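You operate a simulated robot arm through the tools that you are given. There is no shell and no other tool. Be economical: measure what you need, move in short steps, check, and stop when the job is done.

You run a simulated robot arm. Do the job below in one go: nothing can be reset, and whatever is moved stays where it is left.

Task
Take the can from the window bench and leave it on the beige template there.

The check looks at the end state, three seconds after you hand in, the way a careful person would. Anything else that was tipped, shoved, dropped, spilled or broken makes it a failure.

Robot
A 7-joint arm with a two-finger parallel gripper, fixed in place. Base frame: the origin is at the foot of the arm, x ahead of it, y to its left, z up; the work surface is at about z = 0. Readings come in cm, degrees, newtons and seconds.
With the tool pointing down near the work surface it reaches from about 24 to 62 cm from the base axis. Its first joint turns from -66.0 to 66.0 degrees. Payload 2.6 kg.
Tool frame: the origin (TCP) lies between the finger pads and is the grasp point; the fingertips stand 3 cm ahead of it; z points along the fingers, y is the line along which they close. Largest opening 9.4 cm; finger width 2.8, thickness 1; the body of the gripper, 5 by 9.6 cm, starts 5.5 cm behind the TCP.
Orientation is that of the tool frame in the base frame, as [roll, pitch, yaw] about the fixed x, y, z axes, in that order (R = Rz(yaw) Ry(pitch) Rx(roll)). With the fingers straight down and closing along the base's y, the tool's x points along the base's -x, its y along +y and its z along -z.

Tools
- The arm moves only by the tool nudge_tool. Its argument "targets" is a list of rows, each a list of 3 entries, a list of its own where there are three numbers: the shift along the base's x, y, z in units of 400 mm (1.0 is 400 mm), then the turn, a rotation vector about the base's x, y, z in units of 45 degrees (1.0 is 45 degrees), then the gripper command, from -1 (shut) to 1 (fully open), values between in proportion. In form: [[[x, y, z], [ax, ay, az], grip], ...]. A call has 1 to 8 rows; each row is the pose to reach, as a shift and turn from the pose commanded when the call began. A call with a number of a shift or a turn outside -1 to 1 is refused whole. Rows are played at 5 a second. More than 5 cm and 8.6 degrees between two rows, or a gripper value outside its range, and nothing of the call is played. Where a pose cannot be reached the arm comes as near as it can. A force on the tool above 40 N (or 10 N above the force at the start of the call, whichever is more), or a blocked arm, ends the call early, and 0.2 s more pass. The fingers move at their own pace (about 7.2 cm/s each) and stop on an object; they squeeze with about 21 N. The grip force told is the motor's: it shows also when the fingers shut on nothing. Time passes only in rows, and 0.2 s behind the last, so rows that repeat a pose let the fingers close. It gives the time, the measured TCP pose, the force on the tool (base axes), the opening and the grip force at its end, in the units of the frame above (readings bear some noise).
- Cameras (640 x 400 px; columns grow to the right, rows downward): "scene" is fixed at [0.92, 41.52, 57.25]; the picture's right is [-0.94, -0.33, 0.00], its down [-0.16, 0.47, -0.87] and it looks along [0.29, -0.82, -0.49] (base axes); focal length 321 px, centre (320, 200). "wrist" rides on the gripper at [-3.7, 0, -5.8] in the tool frame; the picture's right is [0.00, -1.00, 0.00], its down [0.97, 0.00, -0.24] and it looks along [0.24, 0.00, 0.97] (tool axes); focal length 218 px, centre (320, 200). There is no depth. A picture from a camera that has moved, and an enlarged one, comes with that camera's place and axes in the base frame and with its lens.
- camera(camera): a new picture of that camera. It takes no simulated time.
- inspect(camera, box): a new picture of the part [left, top, right, bottom] of that camera's present view, enlarged. It takes no simulated time.
- finish_job(): hands the job in; it is judged then, once.

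Go step by step. Nothing tells you positions but the pictures and the camera data: compare them with the known pose of the tool, close in by small moves and look again before you grip or let go. The budget is 90 turns and 42 pictures, counting those below and the enlarged ones. Unless the task says otherwise, let go and move clear before handing in, and close with one line.

The tools are called after "Call:" as a command line: name --argument value ..., lists and objects as JSON in quotes. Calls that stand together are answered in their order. nudge_tool: Moves the arm, as the interface text tells. Its arguments: {"type":"object","properties":{"targets":{"type":"array","items":{"type":"array"}}},"required":["targets"]} The other tools are called the same way: camera (camera) takes a picture; inspect (camera, box) takes an enlarged picture of a part of a camera's view; finish_job () hands the job in.

At the start:

```text
time: 0.0
position: [24.24, -24.98, 30.96]
tcp_rot: [-180.0, -0.1, 179.9]
force: [-1.2, 0.0, -0.5]
gripper_width: 9.39
gripper_force: 0.1
```

scene: 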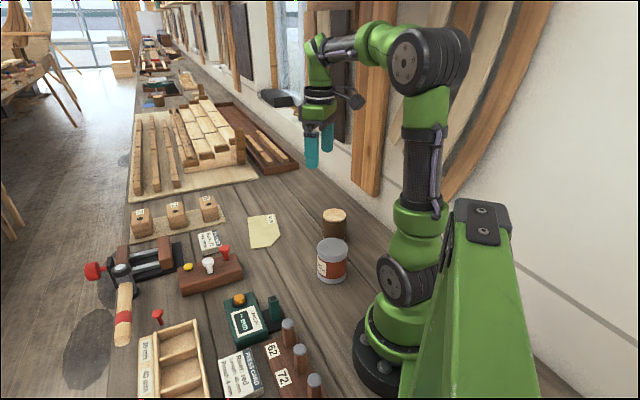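
wrist: 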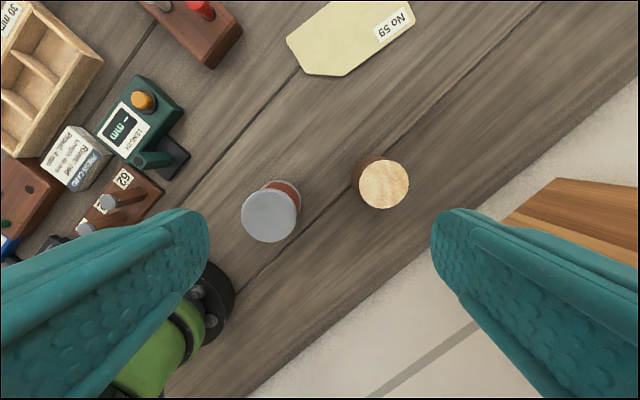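

The can (grey top, red label) is near (18.5, -18) and the beige template "No 59" near (44, -29). I'll look closer at both before moving.

Call:
inspect --camera "scene" --box '[220, 190, 380, 290]'

Call:
inspect --camera "wrist" --box '[220, 0, 440, 260]'

```text
4.00 times, centred on (300, 240) of scene
camera zoom: at [0.92, 41.52, 57.25], right [-0.94, -0.33, 0.0], down [-0.16, 0.47, -0.87], along [0.29, -0.82, -0.49], focal length 1284 px, centre (400, 40)
```

zoom: 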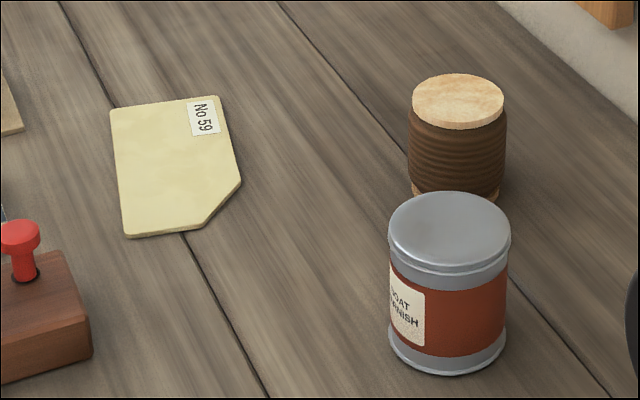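

```text
1.54 times, centred on (330, 130) of wrist
camera zoom: at [28.03, -25.01, 36.82], right [0.0, -1.0, 0.0], down [-0.97, 0.0, 0.24], along [-0.24, 0.0, -0.97], focal length 336 px, centre (305, 308)
```

zoom: 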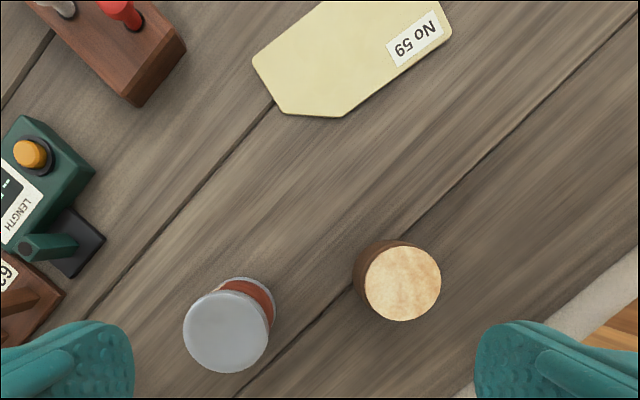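

The can is about 7.4 cm wide and 8.9 cm tall, centred near (19.0, -18.15). The template is about 9 x 17 cm with its long axis diagonal, and nothing is close to the can. I'll move above it and check.

Call:
nudge_tool --targets '[[[-0.026, 0.034, -0.055], [0, 0, 0], 1], [[-0.052, 0.068, -0.11], [0, 0, 0], 1], [[-0.079, 0.102, -0.165], [0, 0, 0], 1], [[-0.105, 0.137, -0.22], [0, 0, 0], 1], [[-0.131, 0.171, -0.274], [0, 0, 0], 1], [[-0.131, 0.171, -0.274], [0, 0, 0], 1]]'

Call:
camera --camera "wrist"

Call:
camera --camera "scene"

```text
time: 1.4
position: [19.1, -18.1, 20.1]
tcp_rot: [-180.0, -0.1, -180.0]
force: [0.1, -1.2, -0.1]
gripper_width: 9.41
gripper_force: 0.1
```

```text
37 pictures are left
camera wrist: at [22.72, -18.16, 25.85], right [0.0, -1.0, 0.0], down [-0.97, 0.0, 0.24], along [-0.24, 0.0, -0.97], focal length 218 px, centre (320, 200)
```

wrist: 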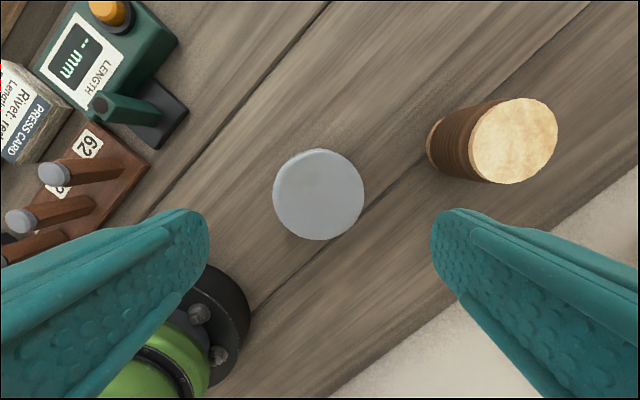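

```text
36 pictures are left
```

scene: 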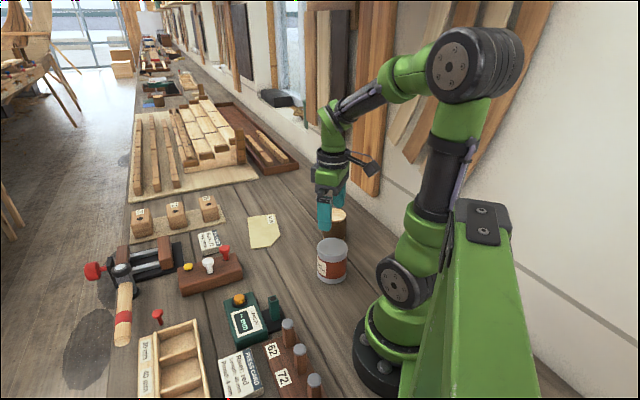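

The can's top is centred between the fingers, at about (18.95, -18.1). I'll go straight down in small steps to z ≈ 5.2.

Call:
nudge_tool --targets '[[[-0.003, 0, -0.06], [0, 0, 0], 1], [[-0.003, 0, -0.12], [0, 0, 0], 1], [[-0.003, 0, -0.18], [0, 0, 0], 1], [[-0.003, 0, -0.23], [0, 0, 0], 1], [[-0.003, 0, -0.28], [0, 0, 0], 1], [[-0.003, 0, -0.33], [0, 0, 0], 1], [[-0.003, 0, -0.37], [0, 0, 0], 1], [[-0.003, 0, -0.37], [0, 0, 0], 1]]'

Call:
camera --camera "wrist"

Call:
inspect --camera "scene" --box '[260, 180, 420, 300]'

```text
time: 3.2
position: [19.29, -18.16, 5.11]
tcp_rot: [-179.9, -0.1, -180.0]
force: [-0.4, -0.3, 0.2]
gripper_width: 9.42
gripper_force: 0.1
```

```text
35 pictures are left
camera wrist: at [22.73, -18.15, 10.97], right [0.0, -1.0, 0.0], down [-0.97, 0.0, 0.24], along [-0.24, 0.0, -0.97], focal length 218 px, centre (320, 200)
```

wrist: 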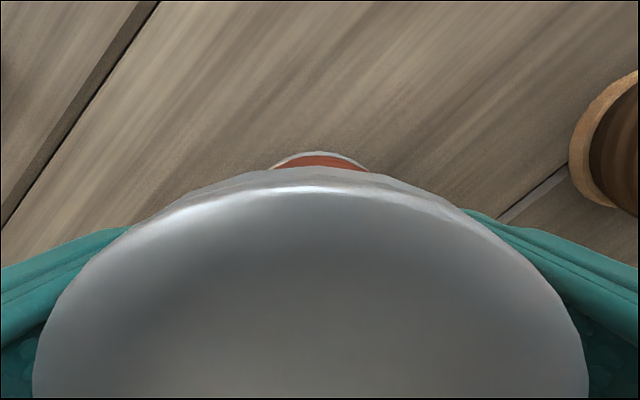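

```text
3.33 times, centred on (340, 240) of scene
camera zoom: at [0.92, 41.52, 57.25], right [-0.94, -0.33, 0.0], down [-0.16, 0.47, -0.87], along [0.29, -0.82, -0.49], focal length 1070 px, centre (253, 67)
```

zoom: 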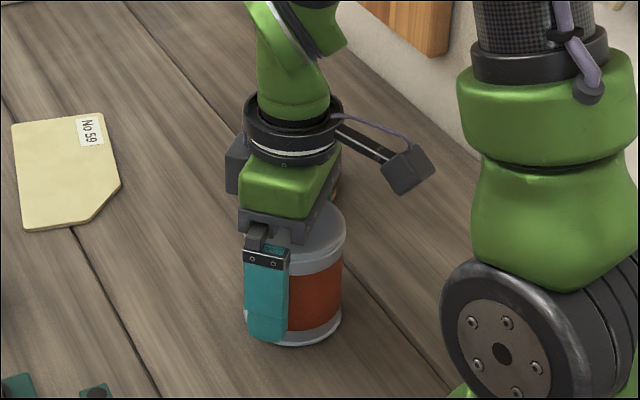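

The fingers straddle the can and are centred on it; the sideways offset in the scene view matches the viewing angle. I'll close now.

Call:
nudge_tool --targets '[[[0, 0, 0], [0, 0, 0], 0.7], [[0, 0, 0], [0, 0, 0], 0.5], [[0, 0, 0], [0, 0, 0], -1], [[0, 0, 0], [0, 0, 0], -1], [[0, 0, 0], [0, 0, 0], -1]]'

```text
time: 4.4
position: [19.01, -18.15, 5.2]
tcp_rot: [180.0, 0.0, -180.0]
force: [0.5, 0.6, -0.5]
gripper_width: 7.55
gripper_force: 21.3
```

The gripper holds the can at 7.55 cm width with 21 N. I'll lift it straight up.

Call:
nudge_tool --targets '[[[0, 0, 0.02], [0, 0, 0], -1], [[0, 0, 0.05], [0, 0, 0], -1], [[0, 0, 0.1], [0, 0, 0], -1], [[0, 0, 0.16], [0, 0, 0], -1], [[0, 0, 0.22], [0, 0, 0], -1], [[0, 0, 0.28], [0, 0, 0], -1], [[0, 0, 0.32], [0, 0, 0], -1], [[0, 0, 0.32], [0, 0, 0], -1]]'

Call:
camera --camera "scene"

Call:
camera --camera "wrist"

```text
time: 6.2
position: [19.05, -18.15, 18.08]
tcp_rot: [-180.0, 0.0, 180.0]
force: [0.3, 0.2, -4.2]
gripper_width: 7.38
gripper_force: 20.8
```

```text
33 pictures are left
```

scene: 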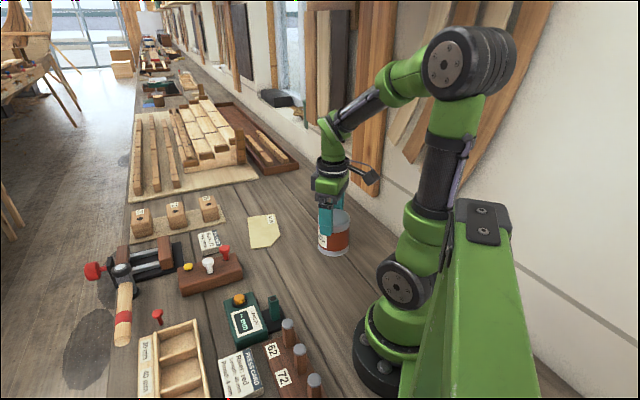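

```text
32 pictures are left
camera wrist: at [22.72, -18.17, 23.88], right [0.0, -1.0, 0.0], down [-0.97, 0.0, 0.24], along [-0.24, 0.0, -0.97], focal length 218 px, centre (320, 200)
```

wrist: 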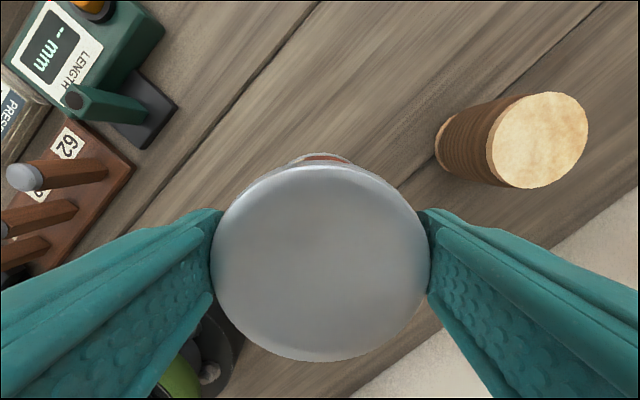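

The can has slipped about 4 cm down in the grip during the lift: its top now sits below the TCP. I'll lower it straight back onto the bench right away, before it slips out, and then grip again.

Call:
nudge_tool --targets '[[[0, 0, -0.07], [0, 0, 0], -1], [[0, 0, -0.14], [0, 0, 0], -1], [[0, 0, -0.18], [0, 0, 0], -1], [[0, 0, -0.205], [0, 0, 0], -1], [[0, 0, -0.235], [0, 0, 0], -1], [[0, 0, -0.265], [0, 0, 0], -1], [[0, 0, -0.295], [0, 0, 0], -1], [[0, 0, -0.32], [0, 0, 0], -1]]'

Call:
camera --camera "wrist"

Call:
inspect --camera "scene" --box '[260, 180, 420, 300]'

```text
time: 7.3
position: [19.05, -18.32, 9.47]
tcp_rot: [179.9, 0.2, 179.9]
force: [-2.6, 1.8, 8.3]
gripper_width: 7.34
gripper_force: 21.0
stopped in row 5: the force on the tool passed its limit (the readings are from after the stop); the commanded pose is now the measured one
```

```text
31 pictures are left
camera wrist: at [22.7, -18.28, 15.31], right [0.0, -1.0, 0.0], down [-0.97, 0.0, 0.24], along [-0.24, 0.0, -0.97], focal length 218 px, centre (320, 200)
```

wrist: 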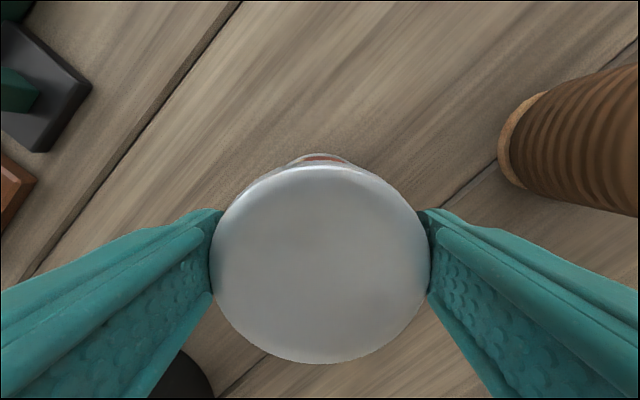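

```text
3.33 times, centred on (340, 240) of scene
camera zoom: at [0.91, 41.52, 57.25], right [-0.94, -0.33, 0.0], down [-0.16, 0.47, -0.87], along [0.29, -0.82, -0.49], focal length 1070 px, centre (253, 67)
```

zoom: 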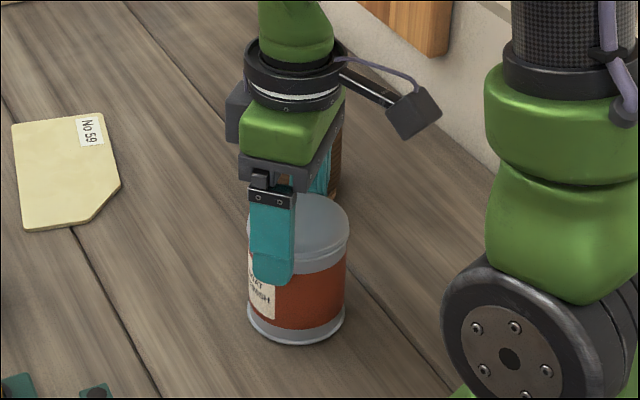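

The can is back upright on the bench and didn't slip further: its top looks the same in the wrist view as at the end of the lift, even after touchdown. The grip near the lid seems stable, so I'll test it with a slow 3 cm lift and a hold.

Call:
nudge_tool --targets '[[[0, 0, 0.01], [0, 0, 0], -1], [[0, 0, 0.025], [0, 0, 0], -1], [[0, 0, 0.04], [0, 0, 0], -1], [[0, 0, 0.055], [0, 0, 0], -1], [[0, 0, 0.07], [0, 0, 0], -1], [[0, 0, 0.08], [0, 0, 0], -1], [[0, 0, 0.08], [0, 0, 0], -1], [[0, 0, 0.08], [0, 0, 0], -1]]'

Call:
camera --camera "wrist"

Call:
inspect --camera "scene" --box '[260, 180, 420, 300]'

```text
time: 9.2
position: [19.03, -18.21, 12.79]
tcp_rot: [179.9, 0.3, 179.8]
force: [0.4, 0.5, -3.7]
gripper_width: 7.36
gripper_force: 21.4
```

```text
29 pictures are left
camera wrist: at [22.71, -18.32, 18.5], right [0.0, -1.0, 0.0], down [-0.97, 0.0, 0.24], along [-0.24, 0.0, -0.97], focal length 218 px, centre (320, 200)
```

wrist: 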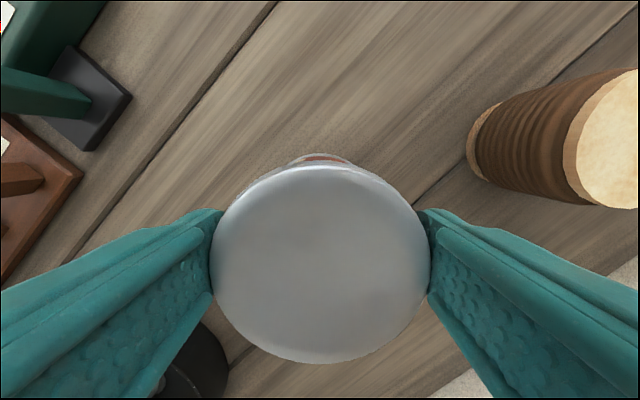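

```text
3.33 times, centred on (340, 240) of scene
camera zoom: at [0.92, 41.51, 57.25], right [-0.94, -0.33, 0.0], down [-0.16, 0.47, -0.87], along [0.29, -0.82, -0.49], focal length 1070 px, centre (253, 67)
```

zoom: 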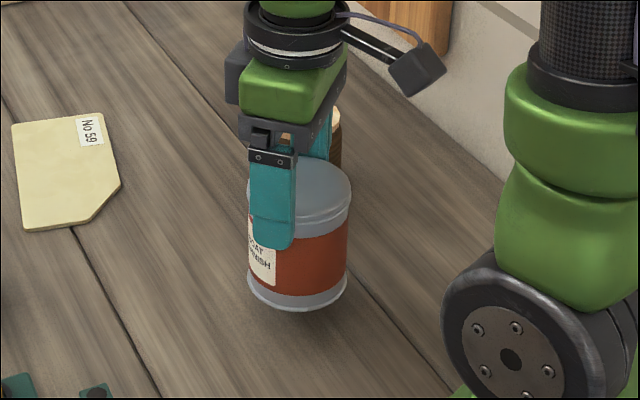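

The can hangs steady without slipping. Now I'll carry it gently halfway towards the template and look again.

Call:
nudge_tool --targets '[[[0.02, -0.01, 0.01], [0, 0, 0], -1], [[0.07, -0.034, 0.025], [0, 0, 0], -1], [[0.13, -0.063, 0.04], [0, 0, 0], -1], [[0.195, -0.095, 0.05], [0, 0, 0], -1], [[0.26, -0.127, 0.05], [0, 0, 0], -1], [[0.32, -0.156, 0.05], [0, 0, 0], -1], [[0.36, -0.175, 0.05], [0, 0, 0], -1], [[0.375, -0.1825, 0.05], [0, 0, 0], -1]]'

Call:
camera --camera "wrist"

Call:
camera --camera "scene"

```text
time: 10.9
position: [34.18, -25.68, 14.65]
tcp_rot: [180.0, 0.1, 179.9]
force: [-0.1, 0.4, -3.5]
gripper_width: 7.39
gripper_force: 21.3
```

```text
27 pictures are left
camera wrist: at [37.74, -25.61, 20.52], right [0.0, -1.0, 0.0], down [-0.97, 0.0, 0.24], along [-0.24, 0.0, -0.97], focal length 218 px, centre (320, 200)
```

wrist: 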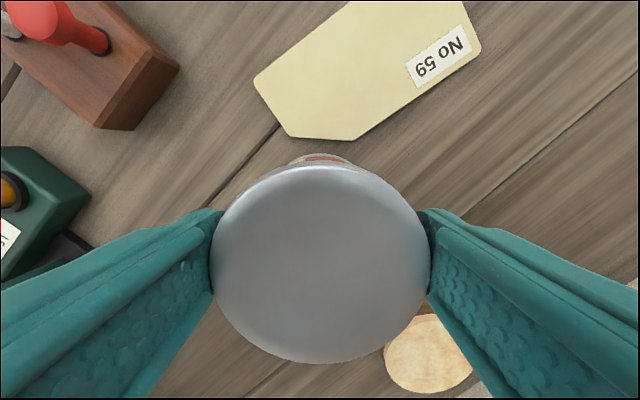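

```text
26 pictures are left
```

scene: 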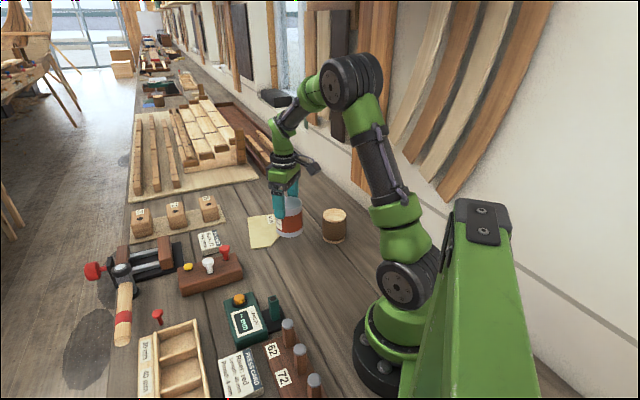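

From this view the template's usable middle is about (45.1, -30.65), 8.8 cm across. The can's centre is at about (33.8, -25.65), so I'll shift by (+11.3, -5.0) at the same height.

Call:
nudge_tool --targets '[[[0.015, -0.007, 0], [0, 0, 0], -1], [[0.055, -0.024, 0], [0, 0, 0], -1], [[0.11, -0.049, 0], [0, 0, 0], -1], [[0.165, -0.073, 0], [0, 0, 0], -1], [[0.22, -0.097, 0], [0, 0, 0], -1], [[0.26, -0.115, 0], [0, 0, 0], -1], [[0.2825, -0.125, 0], [0, 0, 0], -1], [[0.2825, -0.125, 0], [0, 0, 0], -1]]'

Call:
camera --camera "wrist"

Call:
inspect --camera "scene" --box '[200, 160, 340, 260]'

```text
time: 12.8
position: [45.37, -30.64, 14.77]
tcp_rot: [180.0, 0.2, 179.8]
force: [0.4, 0.1, -4.0]
gripper_width: 7.38
gripper_force: 20.9
```

```text
25 pictures are left
camera wrist: at [49.0, -30.58, 20.5], right [0.0, -1.0, 0.0], down [-0.97, 0.0, 0.24], along [-0.24, 0.0, -0.97], focal length 218 px, centre (320, 200)
```

wrist: 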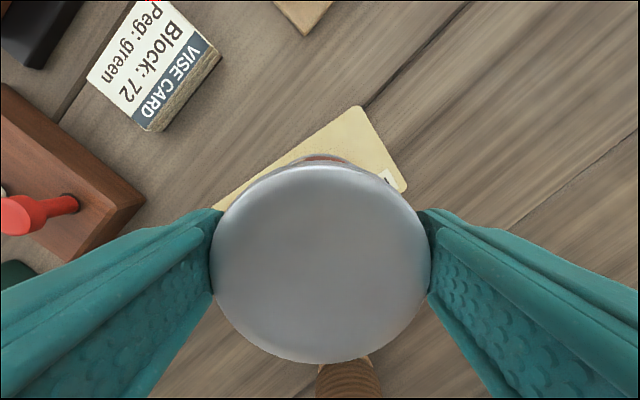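

```text
4.00 times, centred on (270, 210) of scene
camera zoom: at [0.92, 41.51, 57.25], right [-0.94, -0.33, 0.0], down [-0.16, 0.47, -0.87], along [0.29, -0.82, -0.5], focal length 1284 px, centre (520, 160)
```

zoom: 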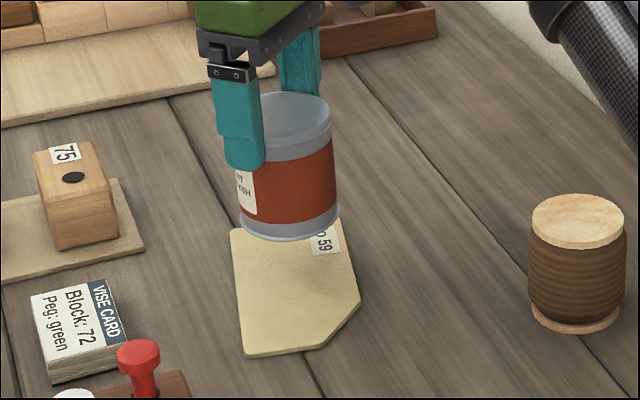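

The can is level above the template; corners A (52.3, -34.1) and B (45.3, -38.7) put it within about 0.2 cm of the centreline. I'll make a small correction and lower to just above contact.

Call:
nudge_tool --targets '[[[-0.004, -0.003, -0.015], [0, 0, 0], -1], [[-0.004, -0.003, -0.035], [0, 0, 0], -1], [[-0.004, -0.003, -0.055], [0, 0, 0], -1], [[-0.004, -0.003, -0.075], [0, 0, 0], -1], [[-0.004, -0.003, -0.09], [0, 0, 0], -1], [[-0.004, -0.003, -0.1], [0, 0, 0], -1], [[-0.004, -0.003, -0.1], [0, 0, 0], -1]]'

Call:
inspect --camera "scene" --box '[220, 180, 320, 260]'

Call:
camera --camera "wrist"

```text
time: 14.3
position: [45.22, -30.57, 10.61]
tcp_rot: [-180.0, 0.2, 179.8]
force: [0.2, -0.1, -2.4]
gripper_width: 7.34
gripper_force: 21.7
```

```text
5.00 times, centred on (270, 220) of scene
camera zoom: at [0.92, 41.51, 57.25], right [-0.94, -0.33, 0.0], down [-0.16, 0.47, -0.87], along [0.29, -0.82, -0.5], focal length 1605 px, centre (570, 100)
```

zoom: 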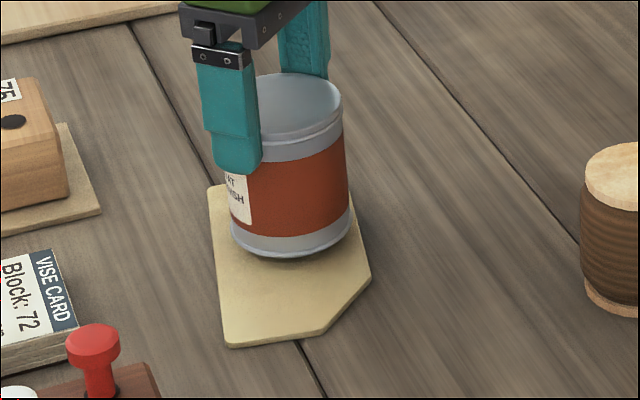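

```text
22 pictures are left
camera wrist: at [48.83, -30.71, 16.45], right [0.0, -1.0, 0.0], down [-0.97, 0.0, 0.24], along [-0.24, 0.0, -0.97], focal length 218 px, centre (320, 200)
```

wrist: 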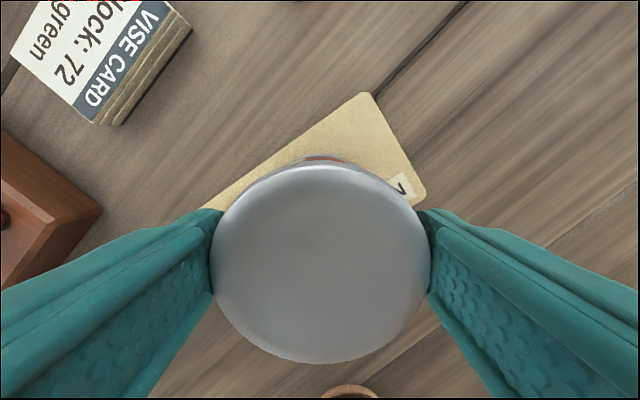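

The can is about 1 cm above the template and centred between its long edges. I'll lower it very slowly to contact.

Call:
nudge_tool --targets '[[[0, 0, -0.005], [0, 0, 0], -1], [[0, 0, -0.009], [0, 0, 0], -1], [[0, 0, -0.012], [0, 0, 0], -1], [[0, 0, -0.014], [0, 0, 0], -1], [[0, 0, -0.016], [0, 0, 0], -1]]'

```text
time: 15.6
position: [45.1, -30.73, 10.03]
tcp_rot: [-180.0, 0.0, 179.8]
force: [-0.3, 1.1, -3.2]
gripper_width: 7.32
gripper_force: 21.2
```

No contact yet, as the force is still the can's weight. I'll continue in fine steps.

Call:
nudge_tool --targets '[[[0, 0, -0.002], [0, 0, 0], -1], [[0, 0, -0.004], [0, 0, 0], -1], [[0, 0, -0.006], [0, 0, 0], -1]]'

```text
time: 16.4
position: [45.24, -30.61, 10.04]
tcp_rot: [-179.9, 0.4, 179.7]
force: [-5.6, 3.0, 18.3]
gripper_width: 7.36
gripper_force: 21.2
```

That's contact, with 18 N of upward force. I'll ease up slightly and look before releasing.

Call:
nudge_tool --targets '[[[0, 0, 0.002], [0, 0, 0], -1], [[0, 0, 0.003], [0, 0, 0], -1]]'

Call:
inspect --camera "scene" --box '[220, 180, 320, 260]'

```text
time: 16.9
position: [45.15, -30.72, 9.93]
tcp_rot: [-179.9, 0.3, -180.0]
force: [2.2, -2.1, 14.4]
gripper_width: 7.34
gripper_force: 20.6
```

```text
5.00 times, centred on (270, 220) of scene
camera zoom: at [0.91, 41.52, 57.24], right [-0.94, -0.33, 0.0], down [-0.16, 0.47, -0.87], along [0.29, -0.82, -0.49], focal length 1605 px, centre (570, 100)
```

zoom: 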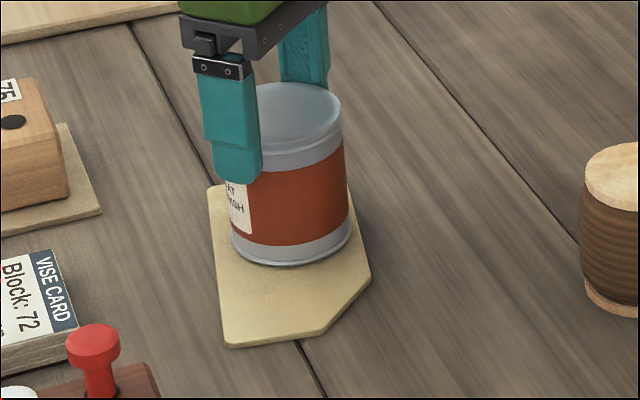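

The can stands centred on the template. I'll take off a bit more preload, then open the fingers gradually.

Call:
nudge_tool --targets '[[[0, 0, 0.002], [0, 0, 0], -1], [[0, 0, 0.002], [0, 0, 0], 0.65], [[0, 0, 0.002], [0, 0, 0], 0.8], [[0, 0, 0.002], [0, 0, 0], 1], [[0, 0, 0.002], [0, 0, 0], 1], [[0, 0, 0.002], [0, 0, 0], 1]]'

Call:
camera --camera "wrist"

```text
time: 18.4
position: [45.28, -30.6, 9.93]
tcp_rot: [-179.9, 0.1, 179.9]
force: [-0.5, 1.1, -0.3]
gripper_width: 9.37
gripper_force: 0.1
```

```text
20 pictures are left
camera wrist: at [48.85, -30.69, 15.78], right [0.0, -1.0, 0.0], down [-0.97, 0.0, 0.24], along [-0.24, 0.0, -0.97], focal length 218 px, centre (320, 200)
```

wrist: 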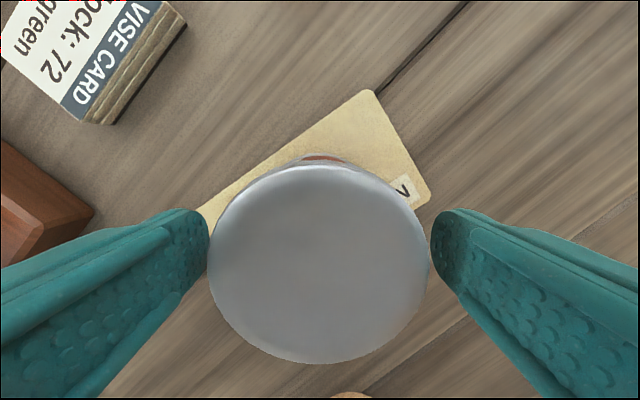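

The can is released and the fingers are clear on both sides. I'll rise straight up.

Call:
nudge_tool --targets '[[[0, 0, 0.02], [0, 0, 0], 1], [[0, 0, 0.05], [0, 0, 0], 1], [[0, 0, 0.1], [0, 0, 0], 1], [[0, 0, 0.16], [0, 0, 0], 1], [[0, 0, 0.22], [0, 0, 0], 1], [[0, 0, 0.28], [0, 0, 0], 1], [[0, 0, 0.3], [0, 0, 0], 1]]'

Call:
camera --camera "scene"

Call:
inspect --camera "scene" --box '[220, 180, 320, 260]'

Call:
camera --camera "wrist"

```text
time: 19.9
position: [45.04, -30.66, 22.04]
tcp_rot: [180.0, 0.0, 179.9]
force: [-0.3, -0.5, -1.0]
gripper_width: 9.41
gripper_force: 0.0
```

```text
19 pictures are left
```

scene: 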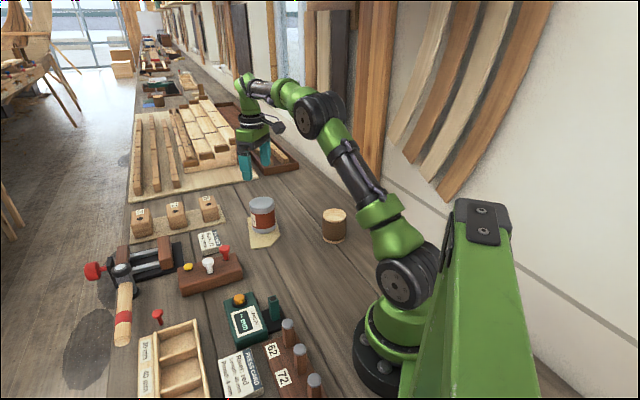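

```text
5.00 times, centred on (270, 220) of scene
camera zoom: at [0.92, 41.52, 57.25], right [-0.94, -0.33, 0.0], down [-0.16, 0.47, -0.87], along [0.29, -0.82, -0.49], focal length 1605 px, centre (570, 100)
```

zoom: 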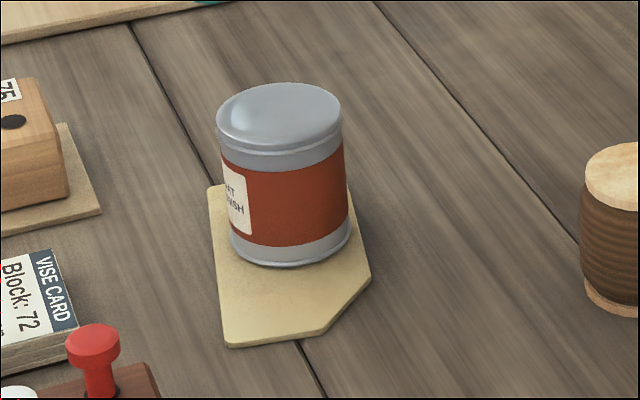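

```text
17 pictures are left
camera wrist: at [48.81, -30.7, 27.85], right [0.0, -1.0, 0.0], down [-0.97, 0.0, 0.24], along [-0.24, 0.0, -0.97], focal length 218 px, centre (320, 200)
```

wrist: 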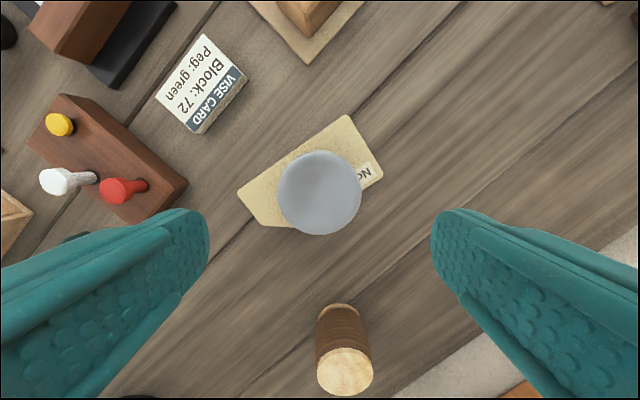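

The can stands upright within the template, nothing else has been disturbed and the arm is clear, so I'm handing in.

Call:
finish_job

```text
The job is handed in.
```

The can is standing upright on the beige template "No 59". It slipped about 4 cm in the grip on the first lift, so I set it back down and checked the hold before carrying it over.
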